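You operate a simulated robot arm through the tools that you are given. There is no shell and no other tool. Be economical: measure what you need, move in short steps, check, and stop when the job is done.

You are at the controls of a simulated robot arm. One attempt, no reset.

## Task
Open the upper drawer, fetch the marked beige housing and set it in the inside of the upper drawer, then shut the drawer. Take the little carton from the top of the dark bench and put it on top of the checked plate. Take the closed beige housing and leave it in the large black bin. Put the blue filter from the top of the dark bench on the top of the wooden bench. Take the teal housing on the top of the wooden bench and put it away on the black mat. Open the lower desk drawer. Any order will do.

The check looks at the end state, three seconds after you hand in, the way a careful person would. Anything else that was tipped, shoved, dropped, spilled or broken makes it a failure.

## Robot
A 6-joint arm with a fingered hand on a trunk, on a base that drives. Base frame: it is fixed to the floor where the robot stands at the start and does not move with it; the origin is under the middle of the robot, x ahead of it, y to its left, z up. Lengths are in mm, angles in degrees, forces in N, time in s.
With the tool pointing down near the work surface it reaches from about 180 to 800 mm from the robot's upright axis, wherever it stands. Its first joint turns from -166.0 to 166.0 degrees. Places, roughly: black mat (45x24 cm) [-6920, -440, 900]; blue filter [500, 750, 1000]; checked plate (15x11x4 cm) [100, 1400, 900]; closed beige housing [250, 1000, 1000]; inside of the upper drawer [700, 100, 700]; large black bin (22x26x10 cm) [200, 1200, 900]; little carton [0, 1750, 1000]; lower desk drawer [2600, 300, 700]; marked beige housing [0, 2000, 1000]; teal housing [500, 250, 1000]; top of the wooden bench [900, -200, 900]; upper drawer [600, 0, 700]. Payload 4 kg.
The tool frame sits at the grasp point between the pads (the TCP): z along the fingers, y along the line on which they close. The tips reach 20 mm beyond it. The gripper opens to 140 mm. The gripper's body begins 54 mm behind the TCP. The gripper is a hand of 3 fingers: y runs from the thumb to the fingers, the wrist lies at [0, 0, -215] in the tool frame, and closing takes about 1.5 s.
Orientation is that of the tool frame in the base frame, as a unit quaternion [x, y, z, w]. With the fingers straight down and closing along the base's y, the tool's x points along the base's -x, its y along +y and its z along -z.

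## Interface
- The arm moves only by the tool apply_moves. Its argument "steps" is a list of rows, each a list of 7 numbers: the shift along the base's x, y, z in mm, then the turn, a rotation vector about the base's x, y, z in degrees, then the finger opening in mm, from 0 to 140. In form: [[tx, ty, tz, rx, ry, rz, fingers], ...]. A call has 1 to 10 rows; each row shifts and turns the commanded pose from where the row before left it. Rows are played at 5 a second. More than 50 mm and 8.6 degrees between two rows, or a gripper value outside its range, and nothing of the call is played. Where a pose cannot be reached the arm comes as near as it can. A force on the tool above 40 N (or 10 N above the force at the start of the call, whichever is more), or a blocked arm, ends the call early, and 0.2 s more pass. Each finger travels about 45 mm/s and halts on what it meets, pressing with about 34 N; the grip force reading is that of the motor and also rises with nothing between the fingers. The clock runs only during rows and for 0.2 s after the last one: add rows that do not move to give the fingers time. It gives the time, the measured TCP pose, the force on the tool (base axes), the opening and the grip force at its end, in the units of the frame above (readings bear some noise), with the torque about the TCP (base axes, N m) and any sound that the robot's microphone picked up, and new pictures: "pictures" is both (left out), scene, wrist or none.
- Cameras (640 x 400 px; columns grow to the right, rows downward): "scene" is now at [46.8, 227.2, 1420.6]; the picture's right is [0.48, -0.88, 0.00], its down [-0.70, -0.38, -0.61] and it looks along [0.54, 0.29, -0.79] (base axes); focal length 214 px, centre (320, 200). "wrist" rides on the gripper at [74, -43, -79] in the tool frame; the picture's right is [0.50, 0.87, 0.00], its down [-0.59, 0.34, -0.73] and it looks along [-0.64, 0.37, 0.68] (tool axes); focal length 275 px, centre (320, 200). There is no depth. A picture from a camera that has moved, and an enlarged one, comes with that camera's place and axes in the base frame and with its lens.
- lift_body(by): slides the trunk up (or, below 0, down) by that many mm; the arm and the scene camera ride with it, the base frame stays. It gives what a move gives, with no picture.
- base_move(legs): drives the robot by 1 to 6 legs, each [ahead, left, turn to the left] in mm, mm and degrees, along the robot's own axes; the way and the turn of a leg run together, so that a leg with both is an arc; at most 1500 mm and 180 degrees a leg. The arm and the cameras ride along, it lands a little off, and it stops where it bumps. It gives what a move gives, and a new picture of the scene camera.
- set_grasp(shape): the hand has 3 fingers and takes this shape, open, in about a second: jaw (thumb against the fingers, like two jaws); tri (thumb and two fingers); tip (a fingertip pinch); poke (one finger out to press); point (the index stretched); flat (the hand flat); cup (the hand cupped); fist (a fist). The gripper value then closes the fingers along that shape, each until it touches; the sizes above hold for jaw. It gives what a move gives, with no picture.
- pan_tilt(pan, tilt): turns the head with the scene camera to pan (to the left, within 120 degrees either way) and tilt (down, from -29 to 69), counted from straight ahead of the robot. It gives what a move gives, and a new picture of the scene camera.
- close_up(camera, box): a new picture of the part [left, top, right, bottom] of that camera's present view, enlarged. The clock stands still meanwhile.
- hand_in(): hands the job in; it is judged then, once.

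Go step by step. Nothing tells you exact positions but the pictures and the camera data: compare them with the known pose of the tool, close in by small moves and look again before you grip or let go. The budget is 196 turns and 260 pictures, counting those below and the enlarged ones. Unless the task says otherwise, let go and move clear before handing in, and close with one line.

The tools are called after ">>>" as name(argument=value, ...) on one line, values as JSON. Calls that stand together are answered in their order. apply_moves: Moves the arm, as the interface text tells. Its arguments: {"type":"object","properties":{"steps":{"type":"array"},"pictures":{"type":"string","enum":["both","scene","wrist","none"]}},"required":["steps"]} The other tools are called the same way: lift_body (by) slides the trunk up or down; set_grasp (shape) gives the hand a shape; base_move (legs) drives the base; pan_tilt (pan, tilt) turns the head that bears the scene camera; close_up (camera, box) takes an enlarged picture of a part of a camera's view; hand_in () hands the job in.

At the start:

```text
clock: 0.0
ee_pos: [438.0, 214.6, 1189.0]
ee_rot: [0.0, 1.0, 0.0, 0.0]
contact_force: [-0.5, -0.5, -0.4]
ft_torque: [-0.01, -0.01, 0.01]
grip_width: 139.7
finger_force: 0.0
shape: jaw
trunk travel left (down, up): [-25.0, 565.0]
robot x, y, heading: [2.3, -0.9, 0.2]
head pan, tilt: [28.6, 52.4]
```

scene: 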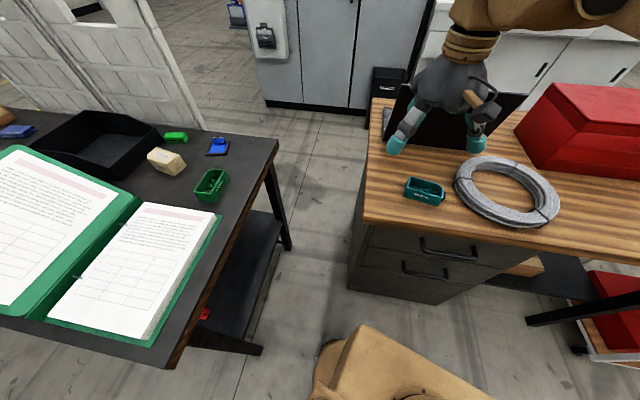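
wrist: 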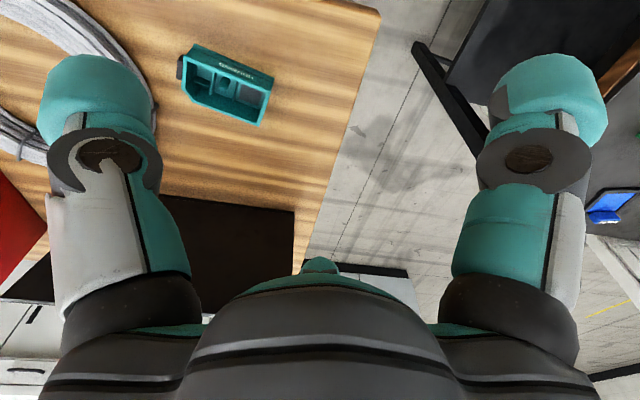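

I see the wooden bench ahead-right with the teal housing and drawers under it, and the dark bench to the left. I'll look around first.

>>> pan_tilt(pan=75, tilt=40)

>>> pan_tilt(pan=-10, tilt=50)

>>> pan_tilt(pan=-10, tilt=15)

>>> pan_tilt(pan=110, tilt=30)

```text
clock: 1.1
ee_pos: [438.7, 213.7, 1187.8]
ee_rot: [0.0, 1.0, 0.0, 0.0]
contact_force: [-0.6, -0.5, -0.2]
ft_torque: [-0.01, -0.01, -0.04]
grip_width: 140.0
finger_force: 0.0
shape: jaw
trunk travel left (down, up): [-25.0, 565.0]
robot x, y, heading: [2.7, 1.4, -0.1]
head pan, tilt: [75.0, 40.0]
camera scene: at [3.3, 273.6, 1438.0], right [0.97, -0.26, 0.0], down [-0.17, -0.62, -0.77], along [0.2, 0.74, -0.64], focal length 214 px, centre (320, 200)
```

scene: 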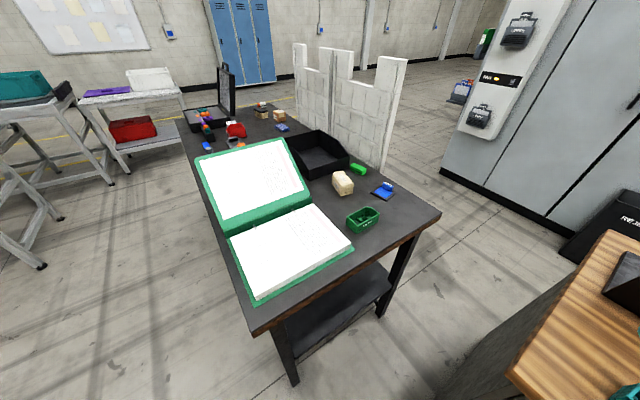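

```text
clock: 2.7
ee_pos: [438.0, 214.3, 1187.2]
ee_rot: [0.0, 1.0, 0.0, 0.0]
contact_force: [-0.5, -0.1, -0.8]
ft_torque: [0.0, 0.02, 0.0]
grip_width: 139.7
finger_force: 0.1
shape: jaw
trunk travel left (down, up): [-25.0, 565.0]
robot x, y, heading: [0.2, 0.8, -0.0]
head pan, tilt: [-10.0, 50.0]
camera scene: at [57.1, 178.2, 1423.9], right [-0.17, -0.98, 0.0], down [-0.75, 0.13, -0.64], along [0.63, -0.11, -0.77], focal length 214 px, centre (320, 200)
```

scene: 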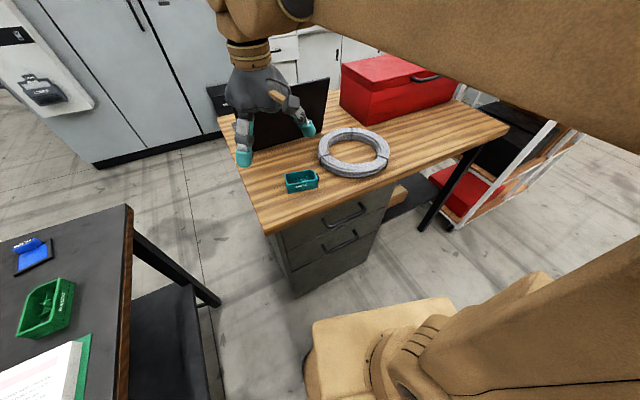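

```text
clock: 3.7
ee_pos: [436.6, 215.2, 1188.8]
ee_rot: [0.0, 1.0, 0.0, -0.001]
contact_force: [-0.1, -0.4, 0.9]
ft_torque: [0.01, 0.01, -0.01]
grip_width: 139.8
finger_force: 0.0
shape: jaw
trunk travel left (down, up): [-25.0, 565.0]
robot x, y, heading: [0.7, 1.5, -0.1]
head pan, tilt: [-10.0, 15.0]
camera scene: at [73.2, 175.3, 1477.5], right [-0.17, -0.98, 0.0], down [-0.26, 0.04, -0.97], along [0.95, -0.17, -0.26], focal length 214 px, centre (320, 200)
```

scene: 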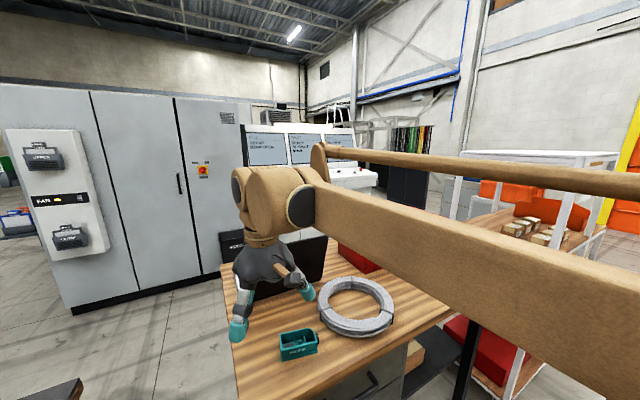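

```text
clock: 5.7
ee_pos: [437.9, 214.8, 1187.9]
ee_rot: [0.0, 1.0, 0.0, 0.0]
contact_force: [0.6, -0.1, 0.0]
ft_torque: [-0.01, 0.0, -0.02]
grip_width: 140.0
finger_force: 0.1
shape: jaw
trunk travel left (down, up): [-25.0, 565.0]
robot x, y, heading: [-0.4, -0.5, 0.2]
head pan, tilt: [110.0, 30.0]
camera scene: at [-49.7, 276.5, 1453.4], right [0.94, 0.34, 0.0], down [0.17, -0.47, -0.87], along [-0.3, 0.81, -0.5], focal length 214 px, centre (320, 200)
```

scene: 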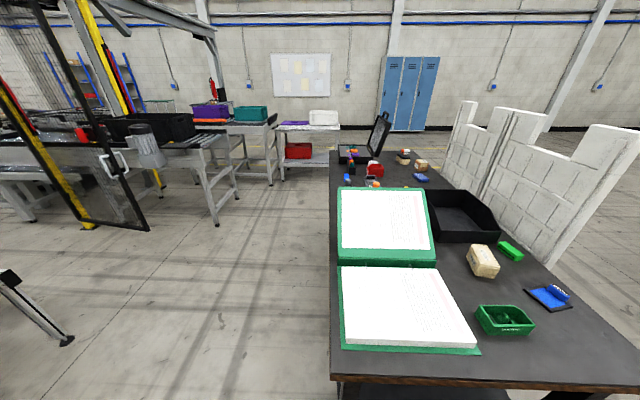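

The dark bench stretches to the left/back. I'll zoom in on its items, and look behind and ahead.

>>> close_up(camera="scene", box=[320, 100, 480, 200])

>>> close_up(camera="scene", box=[420, 170, 600, 350])

>>> pan_tilt(pan=75, tilt=35)

>>> close_up(camera="scene", box=[170, 80, 330, 180])

>>> pan_tilt(pan=-30, tilt=20)

```text
4.00 times, centred on (400, 150) of scene
camera zoom: at [-49.7, 276.5, 1453.4], right [0.94, 0.34, 0.0], down [0.17, -0.47, -0.87], along [-0.3, 0.81, -0.5], focal length 858 px, centre (0, 400)
```

zoom: 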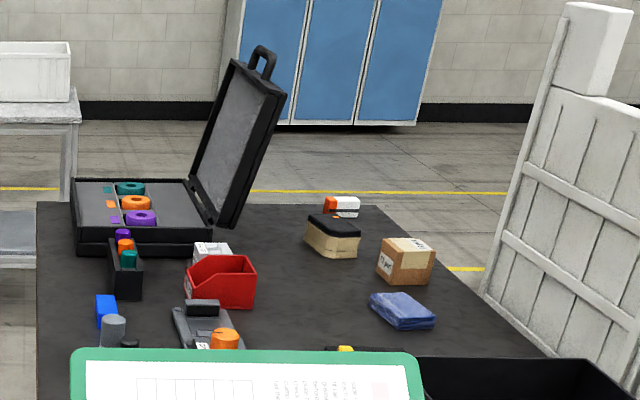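

```text
2.22 times, centred on (510, 260) of scene
camera zoom: at [-49.7, 276.5, 1453.4], right [0.94, 0.34, 0.0], down [0.17, -0.47, -0.87], along [-0.3, 0.81, -0.5], focal length 477 px, centre (-102, 67)
```

zoom: 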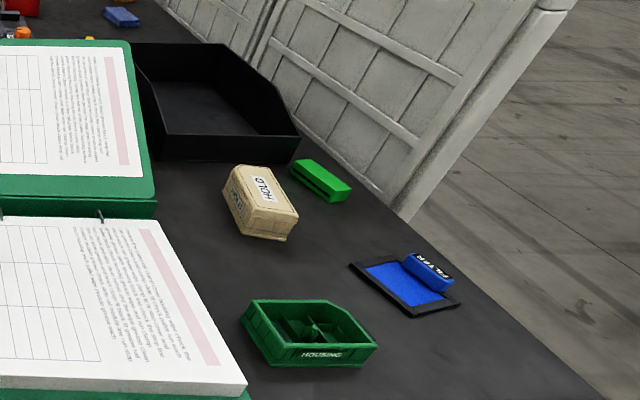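

```text
clock: 6.8
ee_pos: [438.6, 213.5, 1188.1]
ee_rot: [0.0, 1.0, 0.0, 0.0]
contact_force: [0.3, -1.0, 0.9]
ft_torque: [0.02, 0.0, 0.02]
grip_width: 139.9
finger_force: 0.1
shape: jaw
trunk travel left (down, up): [-25.0, 565.0]
robot x, y, heading: [1.1, -1.5, 0.1]
head pan, tilt: [75.0, 35.0]
camera scene: at [4.0, 276.6, 1445.6], right [0.97, -0.26, 0.0], down [-0.15, -0.55, -0.82], along [0.21, 0.79, -0.57], focal length 214 px, centre (320, 200)
```

scene: 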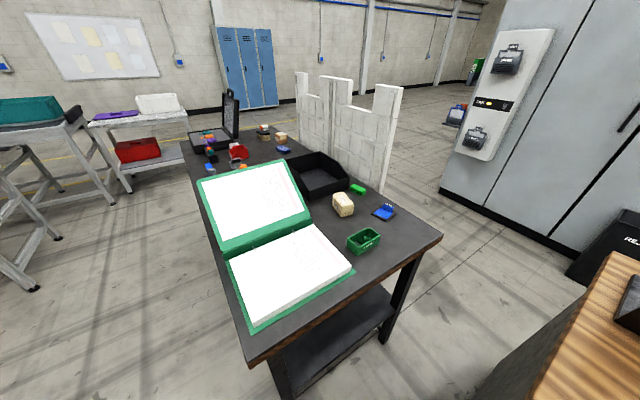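

```text
4.00 times, centred on (250, 130) of scene
camera zoom: at [4.0, 276.6, 1445.6], right [0.97, -0.26, 0.0], down [-0.15, -0.55, -0.82], along [0.21, 0.79, -0.57], focal length 858 px, centre (600, 480)
```

zoom: 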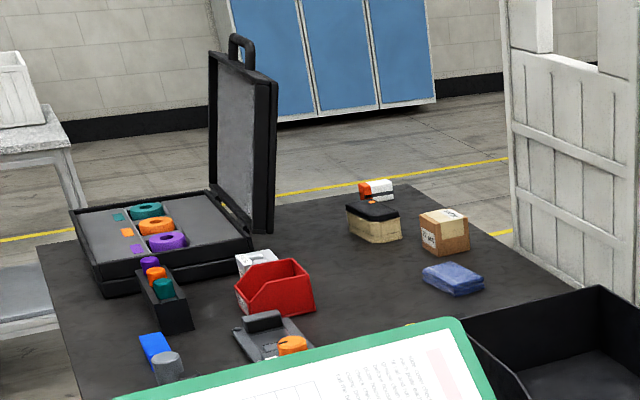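

```text
clock: 8.6
ee_pos: [439.1, 214.9, 1187.7]
ee_rot: [0.0, 1.0, 0.0, 0.0]
contact_force: [0.1, -0.1, -0.6]
ft_torque: [0.0, -0.01, -0.04]
grip_width: 140.0
finger_force: 0.0
shape: jaw
trunk travel left (down, up): [-25.0, 565.0]
robot x, y, heading: [2.1, 2.2, 0.0]
head pan, tilt: [-30.0, 20.0]
camera scene: at [61.9, 145.0, 1469.5], right [-0.5, -0.87, 0.0], down [-0.3, 0.17, -0.94], along [0.81, -0.47, -0.34], focal length 214 px, centre (320, 200)
```

scene: 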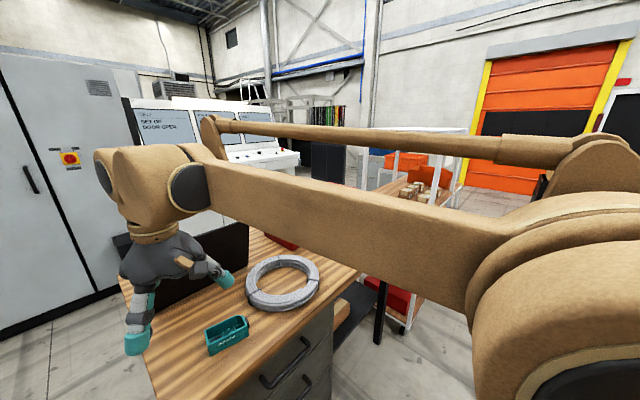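

The wooden bench seems rotated about 18° with drawers facing the robot. I'll zoom into the drawers and look toward the desk.

>>> pan_tilt(pan=0, tilt=55)

>>> close_up(camera="scene", box=[220, 100, 420, 300])

>>> pan_tilt(pan=25, tilt=10)

>>> pan_tilt(pan=-110, tilt=20)

```text
clock: 9.6
ee_pos: [437.9, 213.3, 1188.0]
ee_rot: [0.0, 1.0, -0.001, 0.0]
contact_force: [-0.3, 0.2, -0.4]
ft_torque: [0.0, -0.01, 0.0]
grip_width: 139.9
finger_force: 0.0
shape: jaw
trunk travel left (down, up): [-25.0, 565.0]
robot x, y, heading: [1.1, 0.4, 0.2]
head pan, tilt: [0.0, 55.0]
camera scene: at [53.4, 191.4, 1417.4], right [0.0, -1.0, 0.0], down [-0.82, 0.0, -0.57], along [0.57, 0.0, -0.82], focal length 214 px, centre (320, 200)
```

scene: 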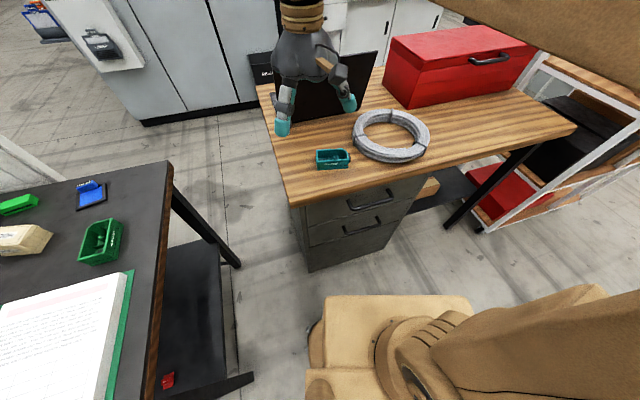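

```text
2.00 times, centred on (320, 200) of scene
camera zoom: at [53.4, 191.4, 1417.4], right [0.0, -1.0, 0.0], down [-0.82, 0.0, -0.57], along [0.57, 0.0, -0.82], focal length 429 px, centre (320, 200)
```

zoom: 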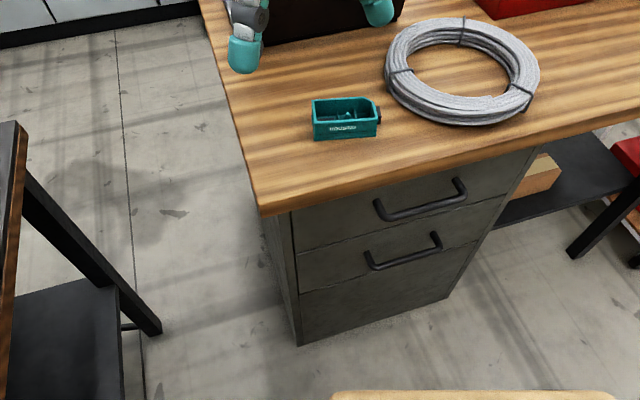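

```text
clock: 10.7
ee_pos: [436.2, 215.3, 1187.9]
ee_rot: [0.0, 1.0, 0.0, 0.0]
contact_force: [0.5, 0.3, -0.3]
ft_torque: [0.0, 0.0, -0.01]
grip_width: 140.1
finger_force: 0.0
shape: jaw
trunk travel left (down, up): [-25.0, 565.0]
robot x, y, heading: [-2.0, -1.6, 0.1]
head pan, tilt: [25.0, 10.0]
camera scene: at [65.5, 230.8, 1485.7], right [0.42, -0.91, 0.0], down [-0.16, -0.07, -0.98], along [0.89, 0.42, -0.17], focal length 214 px, centre (320, 200)
```

scene: 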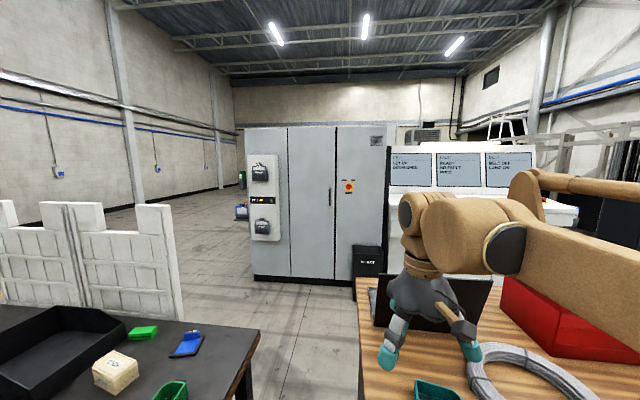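

```text
clock: 12.9
ee_pos: [437.2, 215.1, 1186.7]
ee_rot: [0.0, 1.0, 0.001, 0.0]
contact_force: [0.0, -0.4, 0.3]
ft_torque: [0.0, 0.01, 0.0]
grip_width: 139.8
finger_force: 0.1
shape: jaw
trunk travel left (down, up): [-25.0, 565.0]
robot x, y, heading: [-2.5, -1.4, 0.3]
head pan, tilt: [-110.0, 20.0]
camera scene: at [-50.6, 104.0, 1469.5], right [-0.94, 0.34, 0.0], down [0.12, 0.32, -0.94], along [-0.32, -0.88, -0.34], focal length 214 px, centre (320, 200)
```

scene: 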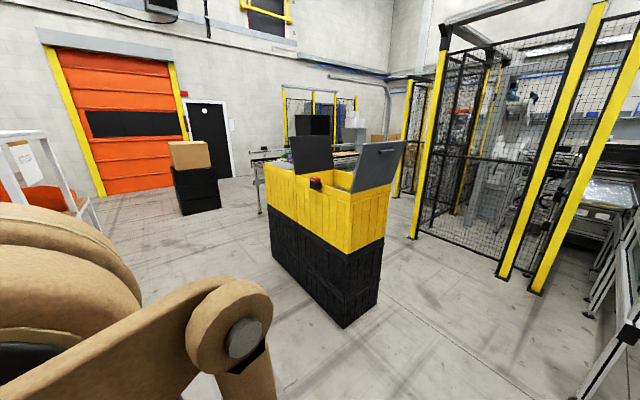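

The desk is probably the console behind; it comes later. First the drawer: I'll back off and align with the bench's pull axis (~19°).

>>> base_move(legs=[[-180, -230, 0], [0, 0, 19]])

>>> pan_tilt(pan=-10, tilt=45)

>>> close_up(camera="scene", box=[220, 100, 420, 300])

```text
clock: 16.0
ee_pos: [160.3, 117.9, 1187.7]
ee_rot: [-0.173, 0.985, 0.0, 0.0]
contact_force: [-0.6, -0.1, 1.1]
ft_torque: [0.03, -0.01, -0.01]
grip_width: 139.8
finger_force: 0.0
shape: jaw
trunk travel left (down, up): [-25.0, 565.0]
robot x, y, heading: [-181.0, -234.3, 19.8]
head pan, tilt: [-110.0, 20.0]
camera scene: at [-261.1, -152.9, 1469.5], right [-1.0, 0.0, 0.0], down [0.0, 0.34, -0.94], along [0.0, -0.94, -0.34], focal length 214 px, centre (320, 200)
```

scene: 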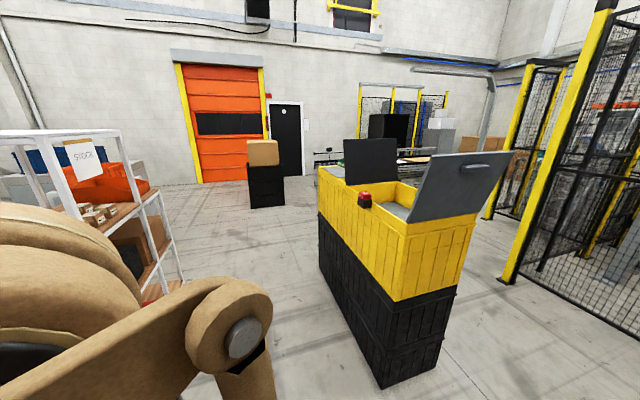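

```text
clock: 17.7
ee_pos: [160.1, 116.4, 1188.3]
ee_rot: [-0.172, 0.985, -0.001, 0.0]
contact_force: [-0.3, 0.4, 0.2]
ft_torque: [-0.01, 0.01, 0.0]
grip_width: 139.7
finger_force: 0.1
shape: jaw
trunk travel left (down, up): [-25.0, 565.0]
robot x, y, heading: [-180.7, -232.3, 20.0]
head pan, tilt: [-10.0, 45.0]
camera scene: at [-180.7, -45.9, 1430.8], right [0.17, -0.99, 0.0], down [-0.7, -0.12, -0.71], along [0.7, 0.12, -0.71], focal length 214 px, centre (320, 200)
```

scene: 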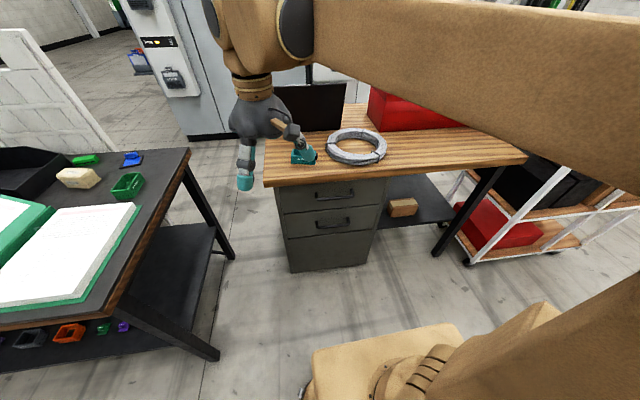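

```text
2.00 times, centred on (320, 200) of scene
camera zoom: at [-180.7, -45.9, 1430.8], right [0.17, -0.99, 0.0], down [-0.7, -0.12, -0.71], along [0.7, 0.12, -0.71], focal length 429 px, centre (320, 200)
```

zoom: 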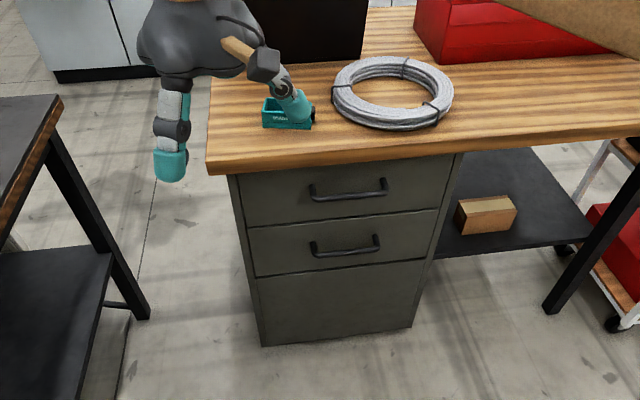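

Handle triangulates to about (495, 4, 773), bench yaw ≈18.5°. I'll turn the tool to point forward, in front of the bench.

>>> apply_moves(steps=[[18, -16, 0, 2.9, -7.9, 0, 140], [18, -16, 0, 2.9, -7.9, 0, 140], [18, -16, 0, 2.9, -7.9, 0, 140], [18, -16, 0, 2.9, -7.9, 0, 140], [18, -16, 0, 2.9, -7.9, 0, 140], [18, -16, -10, 2.9, -7.9, 0, 120], [18, -16, -20, 2.9, -7.9, 0, 100], [18, -16, -20, 2.9, -7.9, 0, 80], [18, -16, -20, 2.9, -7.9, 0, 80], [18, -16, -20, 2.9, -7.9, 0, 80]], pictures="none")

>>> apply_moves(steps=[[0, 0, -20, 2.0, -5.6, 0, 80], [0, 0, -30, 8.0, 2.9, 0, 80], [0, 0, -30, 8.0, 2.9, 0, 80], [0, 0, -30, 8.0, 2.9, 0, 80], [0, 0, -20, 8.0, 2.9, 0, 80]])

```text
clock: 19.9
ee_pos: [339.9, -41.1, 1097.7]
ee_rot: [-0.127, 0.73, 0.118, 0.661]
contact_force: [0.2, 0.6, -0.2]
ft_torque: [-0.02, 0.02, -0.02]
grip_width: 80.5
finger_force: 0.0
shape: jaw
trunk travel left (down, up): [-25.0, 565.0]
robot x, y, heading: [-177.6, -230.4, 19.8]
head pan, tilt: [-10.0, 45.0]
```

```text
clock: 21.1
ee_pos: [355.2, -33.6, 1031.1]
ee_rot: [0.063, 0.703, 0.303, 0.64]
contact_force: [-0.3, 1.1, 0.9]
ft_torque: [0.01, -0.01, -0.02]
grip_width: 80.4
finger_force: 0.1
shape: jaw
out of reach, approached as far as the arm can: row 3, 4, 5
trunk travel left (down, up): [-25.0, 565.0]
robot x, y, heading: [-179.5, -231.0, 19.8]
head pan, tilt: [-10.0, 45.0]
camera scene: at [-180.5, -45.8, 1430.8], right [0.17, -0.99, 0.0], down [-0.7, -0.12, -0.71], along [0.7, 0.12, -0.71], focal length 214 px, centre (320, 200)
camera wrist: at [282.6, -59.4, 944.8], right [-0.34, 0.94, 0.01], down [-0.69, -0.26, 0.68], along [0.64, 0.23, 0.74], focal length 275 px, centre (320, 200)
```

scene: 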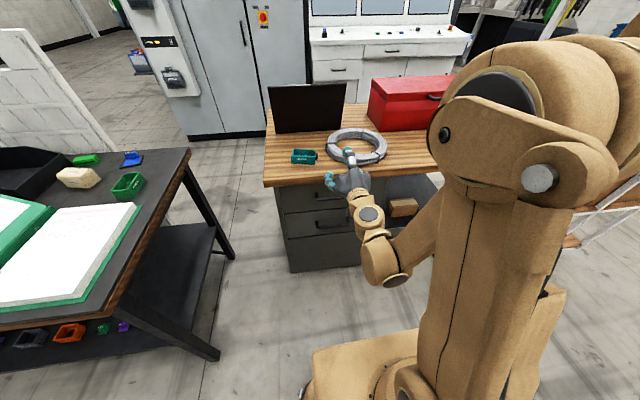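
wrist: 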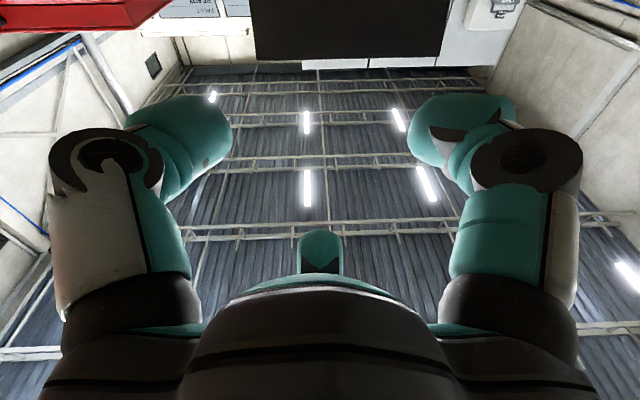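

The console desk behind shows white drawers. The arm hit a reach limit; I'll test whether it's the height or the roll.

>>> apply_moves(steps=[[0, 0, -30, 0, 0, 0, 80], [0, 0, -30, 0, 0, 0, 80]], pictures="none")

>>> apply_moves(steps=[[0, 0, 50, -8, -2.9, 0, 80], [0, 0, 30, -8, -2.9, 0, 80], [0, 0, 0, -8, -2.9, 0, 80], [0, 0, -30, -8, -2.9, 0, 80], [0, 0, -30, -8, -2.9, 0, 80], [0, 0, -30, -8, -2.9, 0, 80], [0, 0, -30, -8, -2.9, 0, 80]], pictures="none")

```text
clock: 21.7
ee_pos: [373.4, -24.8, 1021.8]
ee_rot: [0.063, 0.704, 0.303, 0.64]
contact_force: [1.4, 0.8, -0.5]
ft_torque: [-0.02, -0.03, 0.01]
grip_width: 80.5
finger_force: 0.1
shape: jaw
out of reach, approached as far as the arm can: row 1, 2
trunk travel left (down, up): [-25.0, 565.0]
robot x, y, heading: [-174.9, -234.8, 19.9]
head pan, tilt: [-10.0, 45.0]
```

```text
clock: 23.3
ee_pos: [389.6, -22.1, 1012.1]
ee_rot: [-0.297, 0.642, -0.056, 0.705]
contact_force: [-0.3, -0.3, 0.2]
ft_torque: [0.0, 0.03, 0.0]
grip_width: 80.3
finger_force: 0.1
shape: jaw
out of reach, approached as far as the arm can: row 6, 7
trunk travel left (down, up): [-25.0, 565.0]
robot x, y, heading: [-177.4, -236.6, 19.6]
head pan, tilt: [-10.0, 45.0]
```

It's a height/distance limit of a forward-pointing tool, so I'll stand further back, lower the trunk, finish rolling so fingers close vertically, and pitch a little down.

>>> lift_body(by=-25)

>>> apply_moves(steps=[[0, 0, 10, -8, -2.9, 0, 80], [0, 0, 0, -8, -2.9, 0, 80], [0, 0, 0, -8, -2.9, 0, 80], [0, 0, 0, -8, -2.9, 0, 80], [0, 0, 0, -8, -2.9, 0, 80], [0, 0, 0, -8, -2.9, 0, 80], [0, 0, 0, -8, -2.9, 0, 80], [0, 0, 0, -2.3, 6.3, 0, 80], [0, 0, 0, -2.3, 6.3, 0, 80], [0, 0, 0, -2.3, 6.3, 0, 80]], pictures="none")

>>> base_move(legs=[[-90, 0, 0]])

```text
clock: 24.0
ee_pos: [390.1, -21.5, 986.6]
ee_rot: [-0.296, 0.642, -0.054, 0.705]
contact_force: [0.1, 0.5, -0.4]
ft_torque: [-0.01, 0.01, 0.0]
grip_width: 80.0
finger_force: 0.0
shape: jaw
trunk travel left (down, up): [0.0, 590.0]
robot x, y, heading: [-175.4, -234.1, 20.0]
head pan, tilt: [-10.0, 45.0]
```

```text
clock: 26.2
ee_pos: [388.0, -15.0, 997.2]
ee_rot: [0.667, -0.481, 0.322, -0.469]
contact_force: [0.1, 0.2, -0.1]
ft_torque: [0.01, 0.03, -0.01]
grip_width: 80.4
finger_force: 0.0
shape: jaw
out of reach, approached as far as the arm can: row 10
trunk travel left (down, up): [0.0, 590.0]
robot x, y, heading: [-180.9, -235.5, 20.0]
head pan, tilt: [-10.0, 45.0]
```

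```text
clock: 27.3
ee_pos: [301.2, -45.7, 997.5]
ee_rot: [0.667, -0.48, 0.323, -0.469]
contact_force: [-0.3, -0.2, 0.1]
ft_torque: [-0.01, 0.04, 0.01]
grip_width: 80.1
finger_force: 0.2
shape: jaw
trunk travel left (down, up): [0.0, 590.0]
robot x, y, heading: [-262.8, -268.8, 20.3]
head pan, tilt: [-10.0, 45.0]
camera scene: at [-266.2, -76.8, 1405.8], right [0.17, -0.99, 0.0], down [-0.7, -0.12, -0.71], along [0.7, 0.12, -0.71], focal length 214 px, centre (320, 200)
```

scene: 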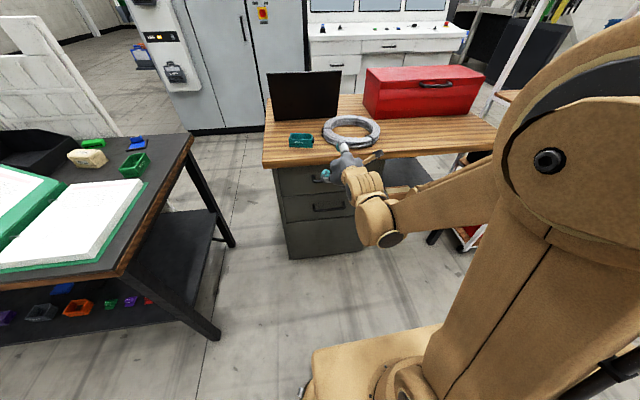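

Now bring the hand in front of the handle, about 80 mm short of it.

>>> apply_moves(steps=[[25, 5, -40, 0, 0, 0, 70], [25, 5, -40, 0, 0, 0, 70], [25, 5, -40, 0, 0, 0, 70], [25, 5, -40, 0, 0, 0, 70], [20, 4, -37, 0, 0, 0, 70]])

```text
clock: 28.5
ee_pos: [420.2, -6.6, 795.6]
ee_rot: [0.664, -0.483, 0.326, -0.468]
contact_force: [0.3, 0.4, -0.2]
ft_torque: [0.02, 0.0, 0.02]
grip_width: 70.3
finger_force: 0.0
shape: jaw
out of reach, approached as far as the arm can: row 3, 5
trunk travel left (down, up): [0.0, 590.0]
robot x, y, heading: [-263.0, -264.2, 19.9]
head pan, tilt: [-10.0, 45.0]
camera scene: at [-265.3, -76.6, 1405.8], right [0.17, -0.99, 0.0], down [-0.7, -0.12, -0.71], along [0.7, 0.12, -0.71], focal length 214 px, centre (320, 200)
camera wrist: at [389.4, -97.2, 862.5], right [-0.13, -0.56, -0.82], down [-0.95, 0.3, -0.05], along [0.27, 0.78, -0.57], focal length 275 px, centre (320, 200)
```

scene: 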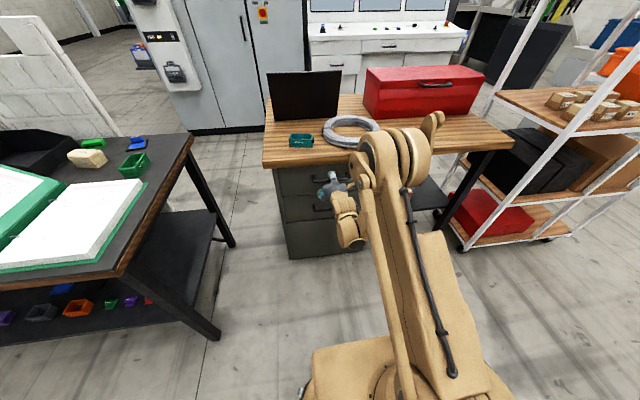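
wrist: 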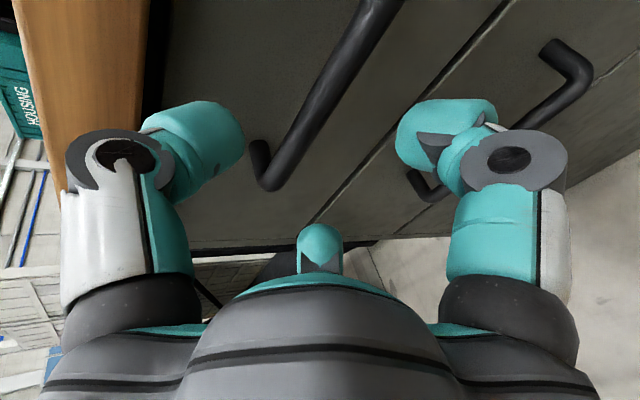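

The upper handle bar lies about 77 mm ahead along the tool axis, between the fingers. I advance.

>>> apply_moves(steps=[[22, 8, -7, 0, 0, 0, 70], [22, 8, -7, 0, 0, 0, 70], [19, 6, -6, 0, 0, 0, 70]])

```text
clock: 29.3
ee_pos: [479.1, 16.2, 779.7]
ee_rot: [0.664, -0.485, 0.326, -0.467]
contact_force: [0.5, -0.6, 0.3]
ft_torque: [-0.02, -0.02, 0.01]
grip_width: 70.4
finger_force: 0.1
shape: jaw
trunk travel left (down, up): [0.0, 590.0]
robot x, y, heading: [-269.0, -263.2, 20.1]
head pan, tilt: [-10.0, 45.0]
camera scene: at [-265.6, -76.6, 1405.8], right [0.17, -0.99, 0.0], down [-0.7, -0.12, -0.71], along [0.7, 0.12, -0.71], focal length 214 px, centre (320, 200)
camera wrist: at [447.7, -74.1, 845.2], right [-0.13, -0.56, -0.82], down [-0.95, 0.3, -0.05], along [0.27, 0.78, -0.57], focal length 275 px, centre (320, 200)
```

scene: 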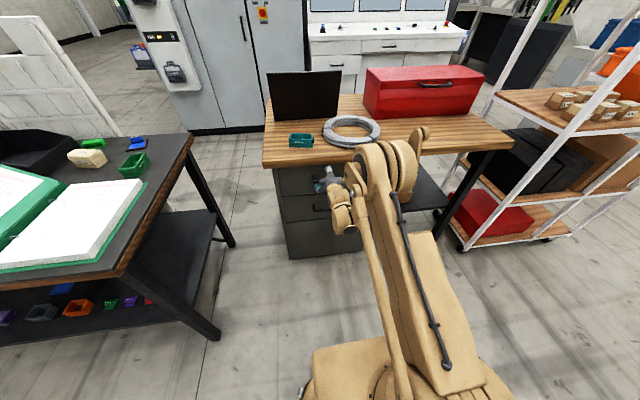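
wrist: 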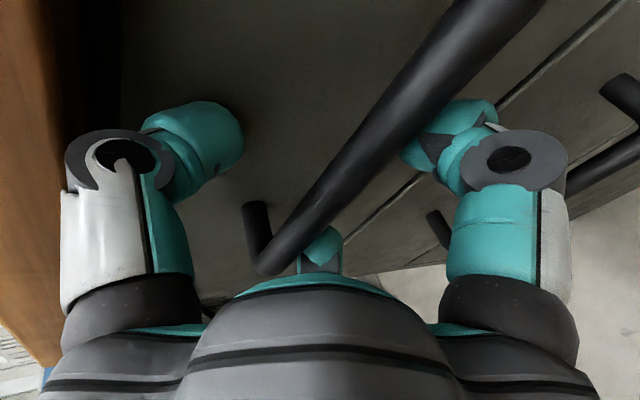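

The bar passes right through the grasp point. Close.

>>> apply_moves(steps=[[4, 2, -1, 0, 0, 0, 20], [0, 0, 0, 0, 0, 0, 0], [0, 0, 0, 0, 0, 0, 0], [0, 0, 0, 0, 0, 0, 0], [0, 0, 0, 0, 0, 0, 0], [0, 0, 0, 0, 0, 0, 0], [0, 0, 0, 0, 0, 0, 0]], pictures="wrist")

```text
clock: 30.9
ee_pos: [482.8, 16.9, 776.4]
ee_rot: [0.665, -0.484, 0.325, -0.467]
contact_force: [4.4, 1.7, -14.2]
ft_torque: [0.01, -0.09, 0.01]
grip_width: 15.5
finger_force: 34.2
shape: jaw
trunk travel left (down, up): [0.0, 590.0]
robot x, y, heading: [-260.4, -265.2, 20.2]
head pan, tilt: [-10.0, 45.0]
camera wrist: at [452.7, -72.6, 843.2], right [-0.13, -0.56, -0.82], down [-0.95, 0.3, -0.05], along [0.27, 0.77, -0.57], focal length 275 px, centre (320, 200)
```

wrist: 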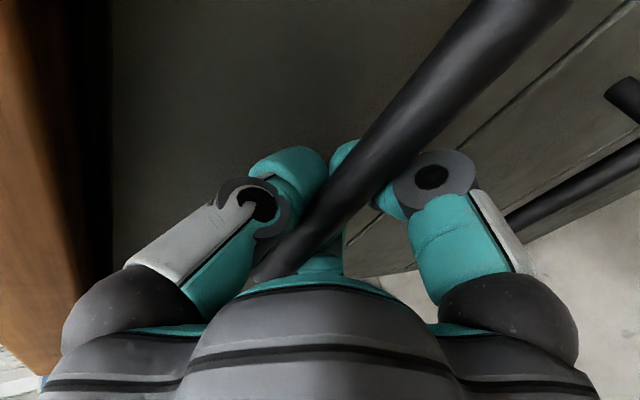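

Gripped (15.5 mm bar). Pull by driving the base back.

>>> base_move(legs=[[-120, 3, 0]])

```text
clock: 32.2
ee_pos: [370.3, -18.9, 777.5]
ee_rot: [0.664, -0.484, 0.326, -0.467]
contact_force: [-7.0, 25.9, -24.3]
ft_torque: [0.26, -0.2, -0.14]
grip_width: 15.2
finger_force: 34.0
shape: jaw
trunk travel left (down, up): [0.0, 590.0]
robot x, y, heading: [-377.6, -300.0, 19.8]
head pan, tilt: [-10.0, 45.0]
camera scene: at [-376.6, -110.4, 1405.2], right [0.17, -0.99, 0.0], down [-0.7, -0.12, -0.71], along [0.7, 0.12, -0.71], focal length 214 px, centre (320, 200)
```

scene: 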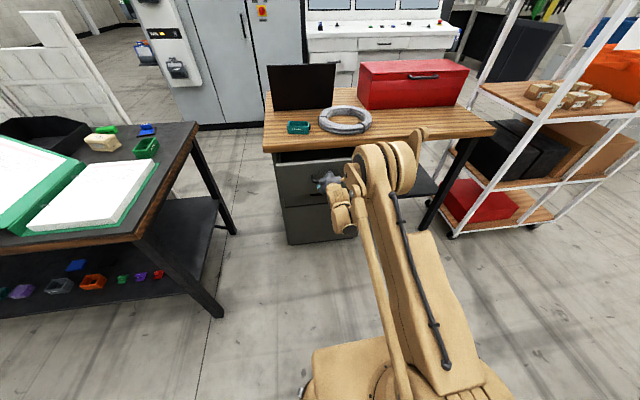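

It's opening. Continue with a slight leftward correction to relieve the side force.

>>> base_move(legs=[[-110, 12, 0]])

```text
clock: 33.4
ee_pos: [261.1, -52.8, 777.2]
ee_rot: [0.663, -0.486, 0.326, -0.466]
contact_force: [12.1, -34.5, -28.2]
ft_torque: [-0.47, -0.49, 0.4]
grip_width: 15.1
finger_force: 34.4
shape: jaw
trunk travel left (down, up): [0.0, 590.0]
robot x, y, heading: [-487.1, -328.0, 19.3]
head pan, tilt: [-10.0, 45.0]
camera scene: at [-485.3, -143.5, 1406.0], right [0.17, -0.99, 0.0], down [-0.7, -0.12, -0.7], along [0.69, 0.12, -0.71], focal length 214 px, centre (320, 200)
```

scene: 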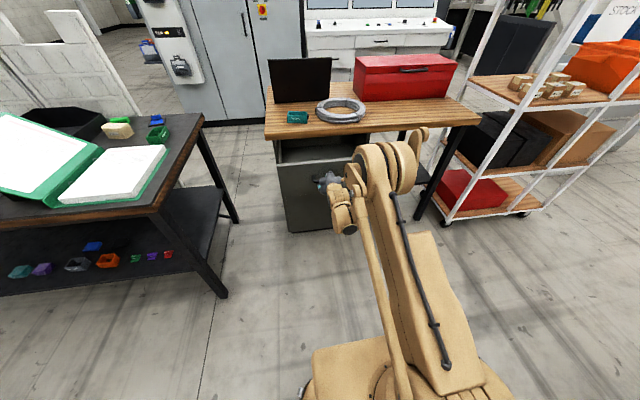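

Opened ~230 mm, enough. Relieve the side load, release, and back away.

>>> apply_moves(steps=[[1, -4, -2, 0, 0, 0, 0], [1, -3, -2, 0, 0, 0, 0], [0, 0, 0, 0, 0, 0, 30], [0, 0, 0, 0, 0, 0, 60], [0, 0, 0, 0, 0, 0, 70], [0, 0, 0, 0, 0, 0, 70], [0, 0, 0, 0, 0, 0, 70]], pictures="wrist")

```text
clock: 35.0
ee_pos: [260.9, -58.3, 774.6]
ee_rot: [0.661, -0.488, 0.33, -0.465]
contact_force: [-2.2, -0.5, -1.0]
ft_torque: [0.03, -0.01, -0.02]
grip_width: 69.0
finger_force: 0.1
shape: jaw
trunk travel left (down, up): [0.0, 590.0]
robot x, y, heading: [-485.3, -327.5, 19.4]
head pan, tilt: [-10.0, 45.0]
camera wrist: at [228.2, -147.4, 840.2], right [-0.14, -0.56, -0.82], down [-0.95, 0.31, -0.05], along [0.28, 0.77, -0.57], focal length 275 px, centre (320, 200)
```

wrist: 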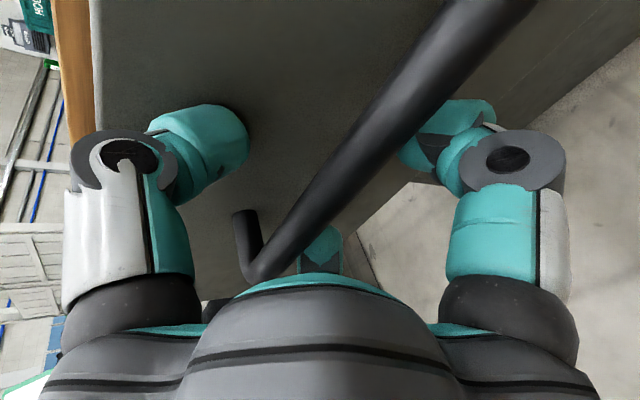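

The open drawer would block the stance I need for the dark bench's near end, so I'll close it again for now by regripping and driving forward.

>>> apply_moves(steps=[[0, 0, 0, 0, 0, 0, 20], [0, 0, 0, 0, 0, 0, 0], [0, 0, 0, 0, 0, 0, 0], [0, 0, 0, 0, 0, 0, 0], [0, 0, 0, 0, 0, 0, 0], [0, 0, 0, 0, 0, 0, 0]], pictures="none")

>>> base_move(legs=[[224, -9, 0]])

```text
clock: 36.4
ee_pos: [260.8, -58.2, 771.9]
ee_rot: [0.662, -0.488, 0.328, -0.464]
contact_force: [1.6, 0.2, -16.8]
ft_torque: [-0.11, -0.17, 0.14]
grip_width: 14.7
finger_force: 34.1
shape: jaw
trunk travel left (down, up): [0.0, 590.0]
robot x, y, heading: [-489.3, -332.1, 19.6]
head pan, tilt: [-10.0, 45.0]
```

```text
clock: 38.1
ee_pos: [486.2, 14.9, 772.4]
ee_rot: [0.662, -0.488, 0.329, -0.464]
contact_force: [-1.1, 15.7, -17.8]
ft_torque: [-0.14, -0.16, -0.07]
grip_width: 15.0
finger_force: 34.6
shape: jaw
trunk travel left (down, up): [0.0, 590.0]
robot x, y, heading: [-264.2, -261.2, 19.6]
head pan, tilt: [-10.0, 45.0]
camera scene: at [-262.4, -68.1, 1405.4], right [0.17, -0.99, 0.0], down [-0.7, -0.12, -0.71], along [0.7, 0.12, -0.71], focal length 214 px, centre (320, 200)
```

scene: 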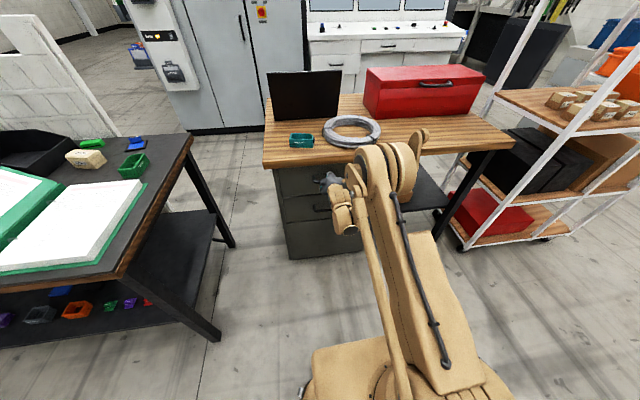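

Closed again. Release, back off, and return the tool to pointing down; also look at my own base footprint.

>>> apply_moves(steps=[[0, 0, 0, 0, 0, 0, 40], [0, 0, 0, 0, 0, 0, 70], [0, 0, 0, 0, 0, 0, 70], [0, 0, 0, 0, 0, 0, 70]], pictures="none")

>>> base_move(legs=[[-200, 0, 0]])

>>> apply_moves(steps=[[-10, -4, 45, 0, 0, 0, 70], [-10, -4, 45, 0, 0, 0, 70], [-10, -4, 45, 0, 0, 0, 70], [0, 0, 45, 8, 2.9, 0, 90], [0, 0, 45, 8, 2.9, 0, 110], [0, 0, 40, 8, 2.9, 0, 140], [0, 0, 30, 8, 2.9, 0, 140], [0, 0, 30, 8, 2.9, 0, 140], [0, 0, 30, 8, 2.9, 0, 140], [0, 0, 30, 8, 2.9, 0, 140]], pictures="none")

>>> pan_tilt(pan=-60, tilt=69)

```text
clock: 39.1
ee_pos: [485.1, 12.2, 774.9]
ee_rot: [0.662, -0.487, 0.33, -0.465]
contact_force: [-5.6, -2.8, -1.7]
ft_torque: [0.1, -0.1, -0.01]
grip_width: 66.8
finger_force: 0.1
shape: jaw
trunk travel left (down, up): [0.0, 590.0]
robot x, y, heading: [-260.6, -258.7, 19.6]
head pan, tilt: [-10.0, 45.0]
```

```text
clock: 40.8
ee_pos: [292.2, -57.3, 774.2]
ee_rot: [0.66, -0.489, 0.33, -0.465]
contact_force: [0.5, -0.1, 1.4]
ft_torque: [-0.03, -0.03, 0.02]
grip_width: 69.5
finger_force: 0.1
shape: jaw
trunk travel left (down, up): [0.0, 590.0]
robot x, y, heading: [-457.0, -326.1, 19.5]
head pan, tilt: [-10.0, 45.0]
camera scene: at [-458.4, -139.5, 1405.8], right [0.16, -0.99, 0.0], down [-0.7, -0.12, -0.71], along [0.7, 0.12, -0.71], focal length 214 px, centre (320, 200)
```

scene: 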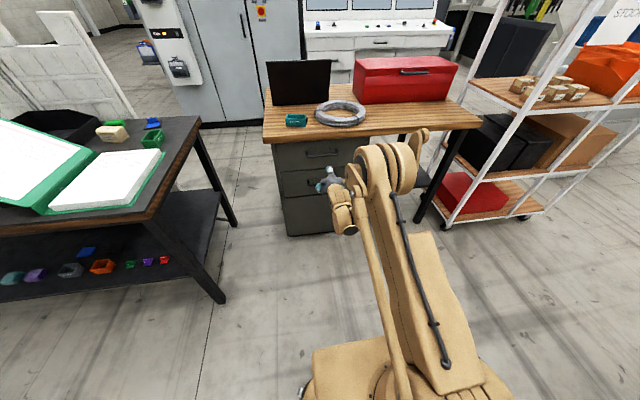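

```text
clock: 43.0
ee_pos: [243.3, -13.4, 1159.2]
ee_rot: [-0.408, 0.662, 0.052, 0.627]
contact_force: [-0.1, 0.3, 0.1]
ft_torque: [0.02, -0.02, 0.0]
grip_width: 140.0
finger_force: 0.1
shape: jaw
out of reach, approached as far as the arm can: row 4, 5, 6, 7, 8, 9, 10
trunk travel left (down, up): [0.0, 590.0]
robot x, y, heading: [-459.5, -326.4, 19.3]
head pan, tilt: [-10.0, 45.0]
```

```text
clock: 44.1
ee_pos: [243.3, -12.4, 1158.6]
ee_rot: [-0.411, 0.661, 0.051, 0.626]
contact_force: [0.8, 0.3, 0.3]
ft_torque: [0.01, 0.0, 0.03]
grip_width: 139.7
finger_force: 0.0
shape: jaw
trunk travel left (down, up): [0.0, 590.0]
robot x, y, heading: [-460.1, -325.0, 19.4]
head pan, tilt: [-60.0, 68.8]
camera scene: at [-496.1, -189.2, 1377.0], right [-0.65, -0.76, 0.0], down [-0.71, 0.61, -0.36], along [0.28, -0.24, -0.93], focal length 214 px, centre (320, 200)
```

scene: 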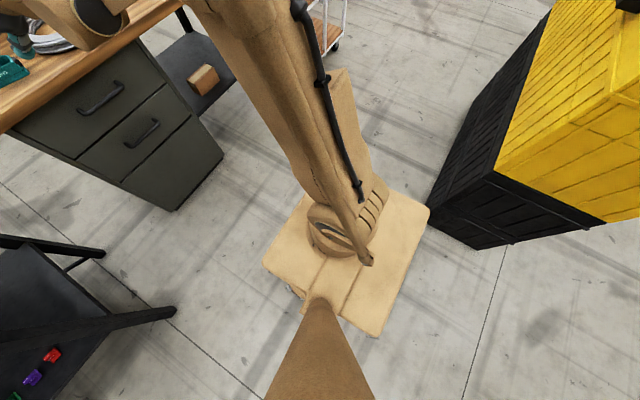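

The base footprint is ~±195 mm. Turn the tool back to straight down.

>>> apply_moves(steps=[[-10, -5, 5, -1.91, 7.46, -3.6, 140], [-10, -5, 5, -1.91, 7.46, -3.6, 140], [-10, -5, 5, -1.91, 7.46, -3.6, 140], [-10, -5, 5, -1.91, 7.46, -3.6, 140], [-10, -5, 5, -1.91, 7.46, -3.6, 140], [-10, 0, 5, -1.91, 7.46, -3.6, 140], [-10, 0, 5, -1.91, 7.46, -3.6, 140], [-10, 0, 5, -1.91, 7.46, -3.6, 140], [-10, 0, 5, -1.91, 7.46, -3.6, 140], [-10, 0, 5, -1.91, 7.46, -3.6, 140]], pictures="none")

>>> lift_body(by=75)

```text
clock: 46.3
ee_pos: [143.5, -38.2, 1210.7]
ee_rot: [-0.179, 0.984, 0.004, 0.026]
contact_force: [0.2, 0.7, 0.6]
ft_torque: [-0.02, 0.0, -0.01]
grip_width: 140.0
finger_force: 0.1
shape: jaw
trunk travel left (down, up): [0.0, 590.0]
robot x, y, heading: [-455.5, -327.6, 19.4]
head pan, tilt: [-60.0, 68.8]
```

```text
clock: 47.5
ee_pos: [144.2, -39.0, 1285.2]
ee_rot: [-0.18, 0.983, 0.004, 0.027]
contact_force: [0.2, -0.3, 0.4]
ft_torque: [0.0, 0.0, 0.02]
grip_width: 139.7
finger_force: 0.0
shape: jaw
trunk travel left (down, up): [-75.0, 515.0]
robot x, y, heading: [-456.7, -325.9, 19.4]
head pan, tilt: [-60.0, 68.8]
```

Now drive to the near end of the dark bench.

>>> base_move(legs=[[0, 405, 0], [740, 0, 0]])

>>> pan_tilt(pan=50, tilt=55)

```text
clock: 53.6
ee_pos: [701.1, 616.6, 1285.7]
ee_rot: [-0.192, 0.981, 0.004, 0.026]
contact_force: [-1.0, -1.2, 0.9]
ft_torque: [0.02, 0.02, -0.02]
grip_width: 140.1
finger_force: 0.1
shape: jaw
trunk travel left (down, up): [-75.0, 515.0]
robot x, y, heading: [104.2, 311.6, 20.7]
head pan, tilt: [-60.0, 68.8]
camera scene: at [66.0, 450.0, 1451.9], right [-0.63, -0.78, 0.0], down [-0.72, 0.59, -0.36], along [0.28, -0.23, -0.93], focal length 214 px, centre (320, 200)
```

scene: 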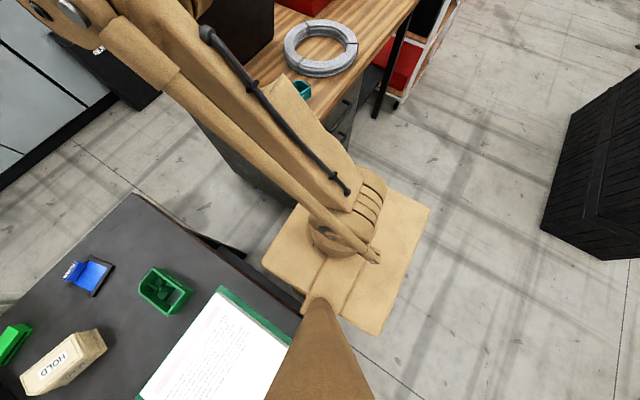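

```text
clock: 55.5
ee_pos: [700.8, 615.3, 1285.3]
ee_rot: [-0.192, 0.981, 0.004, 0.027]
contact_force: [-0.1, -0.2, 0.6]
ft_torque: [0.0, -0.01, 0.0]
grip_width: 139.8
finger_force: 0.0
shape: jaw
trunk travel left (down, up): [-75.0, 515.0]
robot x, y, heading: [109.0, 312.8, 20.6]
head pan, tilt: [50.0, 55.0]
camera scene: at [46.0, 553.3, 1467.4], right [0.94, -0.33, 0.0], down [-0.27, -0.77, -0.57], along [0.19, 0.54, -0.82], focal length 214 px, centre (320, 200)
```

scene: 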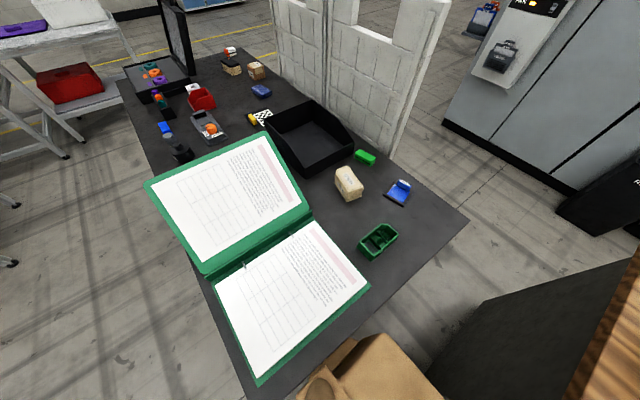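

I can see the filter, HOLD housing, bin and the checked plate beyond. Zooming in.

>>> close_up(camera="scene", box=[320, 140, 440, 260])

>>> close_up(camera="scene", box=[140, 30, 300, 160])

```text
3.33 times, centred on (380, 200) of scene
camera zoom: at [46.0, 553.3, 1467.4], right [0.94, -0.33, 0.0], down [-0.27, -0.77, -0.57], along [0.19, 0.54, -0.82], focal length 715 px, centre (120, 200)
```

zoom: 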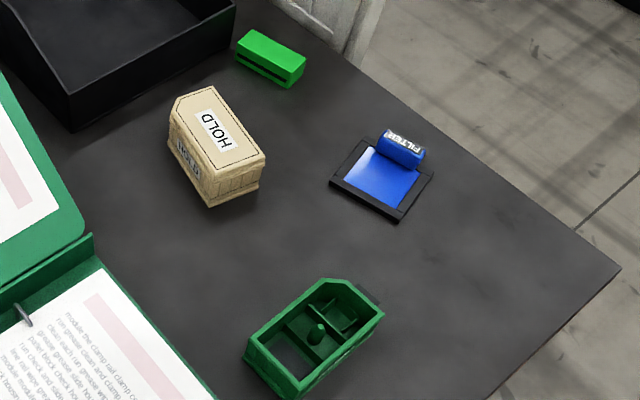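

```text
3.08 times, centred on (220, 95) of scene
camera zoom: at [46.0, 553.3, 1467.4], right [0.94, -0.33, 0.0], down [-0.27, -0.77, -0.57], along [0.19, 0.54, -0.82], focal length 660 px, centre (628, 523)
```

zoom: 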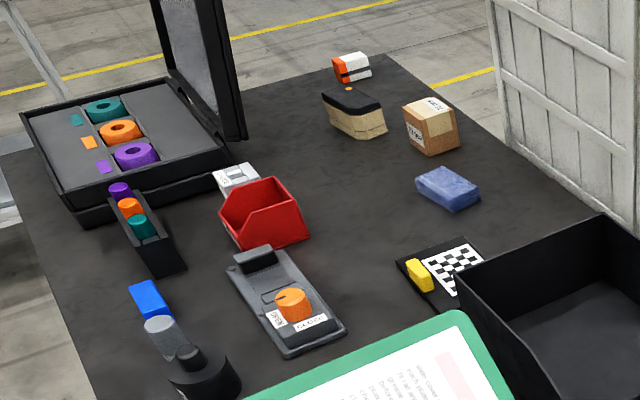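

The filter is a framed plate with a raised "FILTER" block as handle at about (448, 876). I move above it with fingers closing across the block.

>>> apply_moves(steps=[[-31, 32, 0, -1, 2.9, 0, 100], [-31, 32, 0, 0, 0, -7.8, 100], [-31, 32, -30, 0, 0, -7.8, 100], [-32, 33, -30, 0, 0, -7.8, 100], [-32, 33, -30, 0, 0, -7.8, 80], [-32, 33, -30, 0, 0, -7.8, 80], [-32, 33, -40, 0, 0, -7.8, 80], [-32, 32, -45, 0, 0, -7.8, 80]])

```text
refused: row 3 steps farther than a row can; nothing moved
```

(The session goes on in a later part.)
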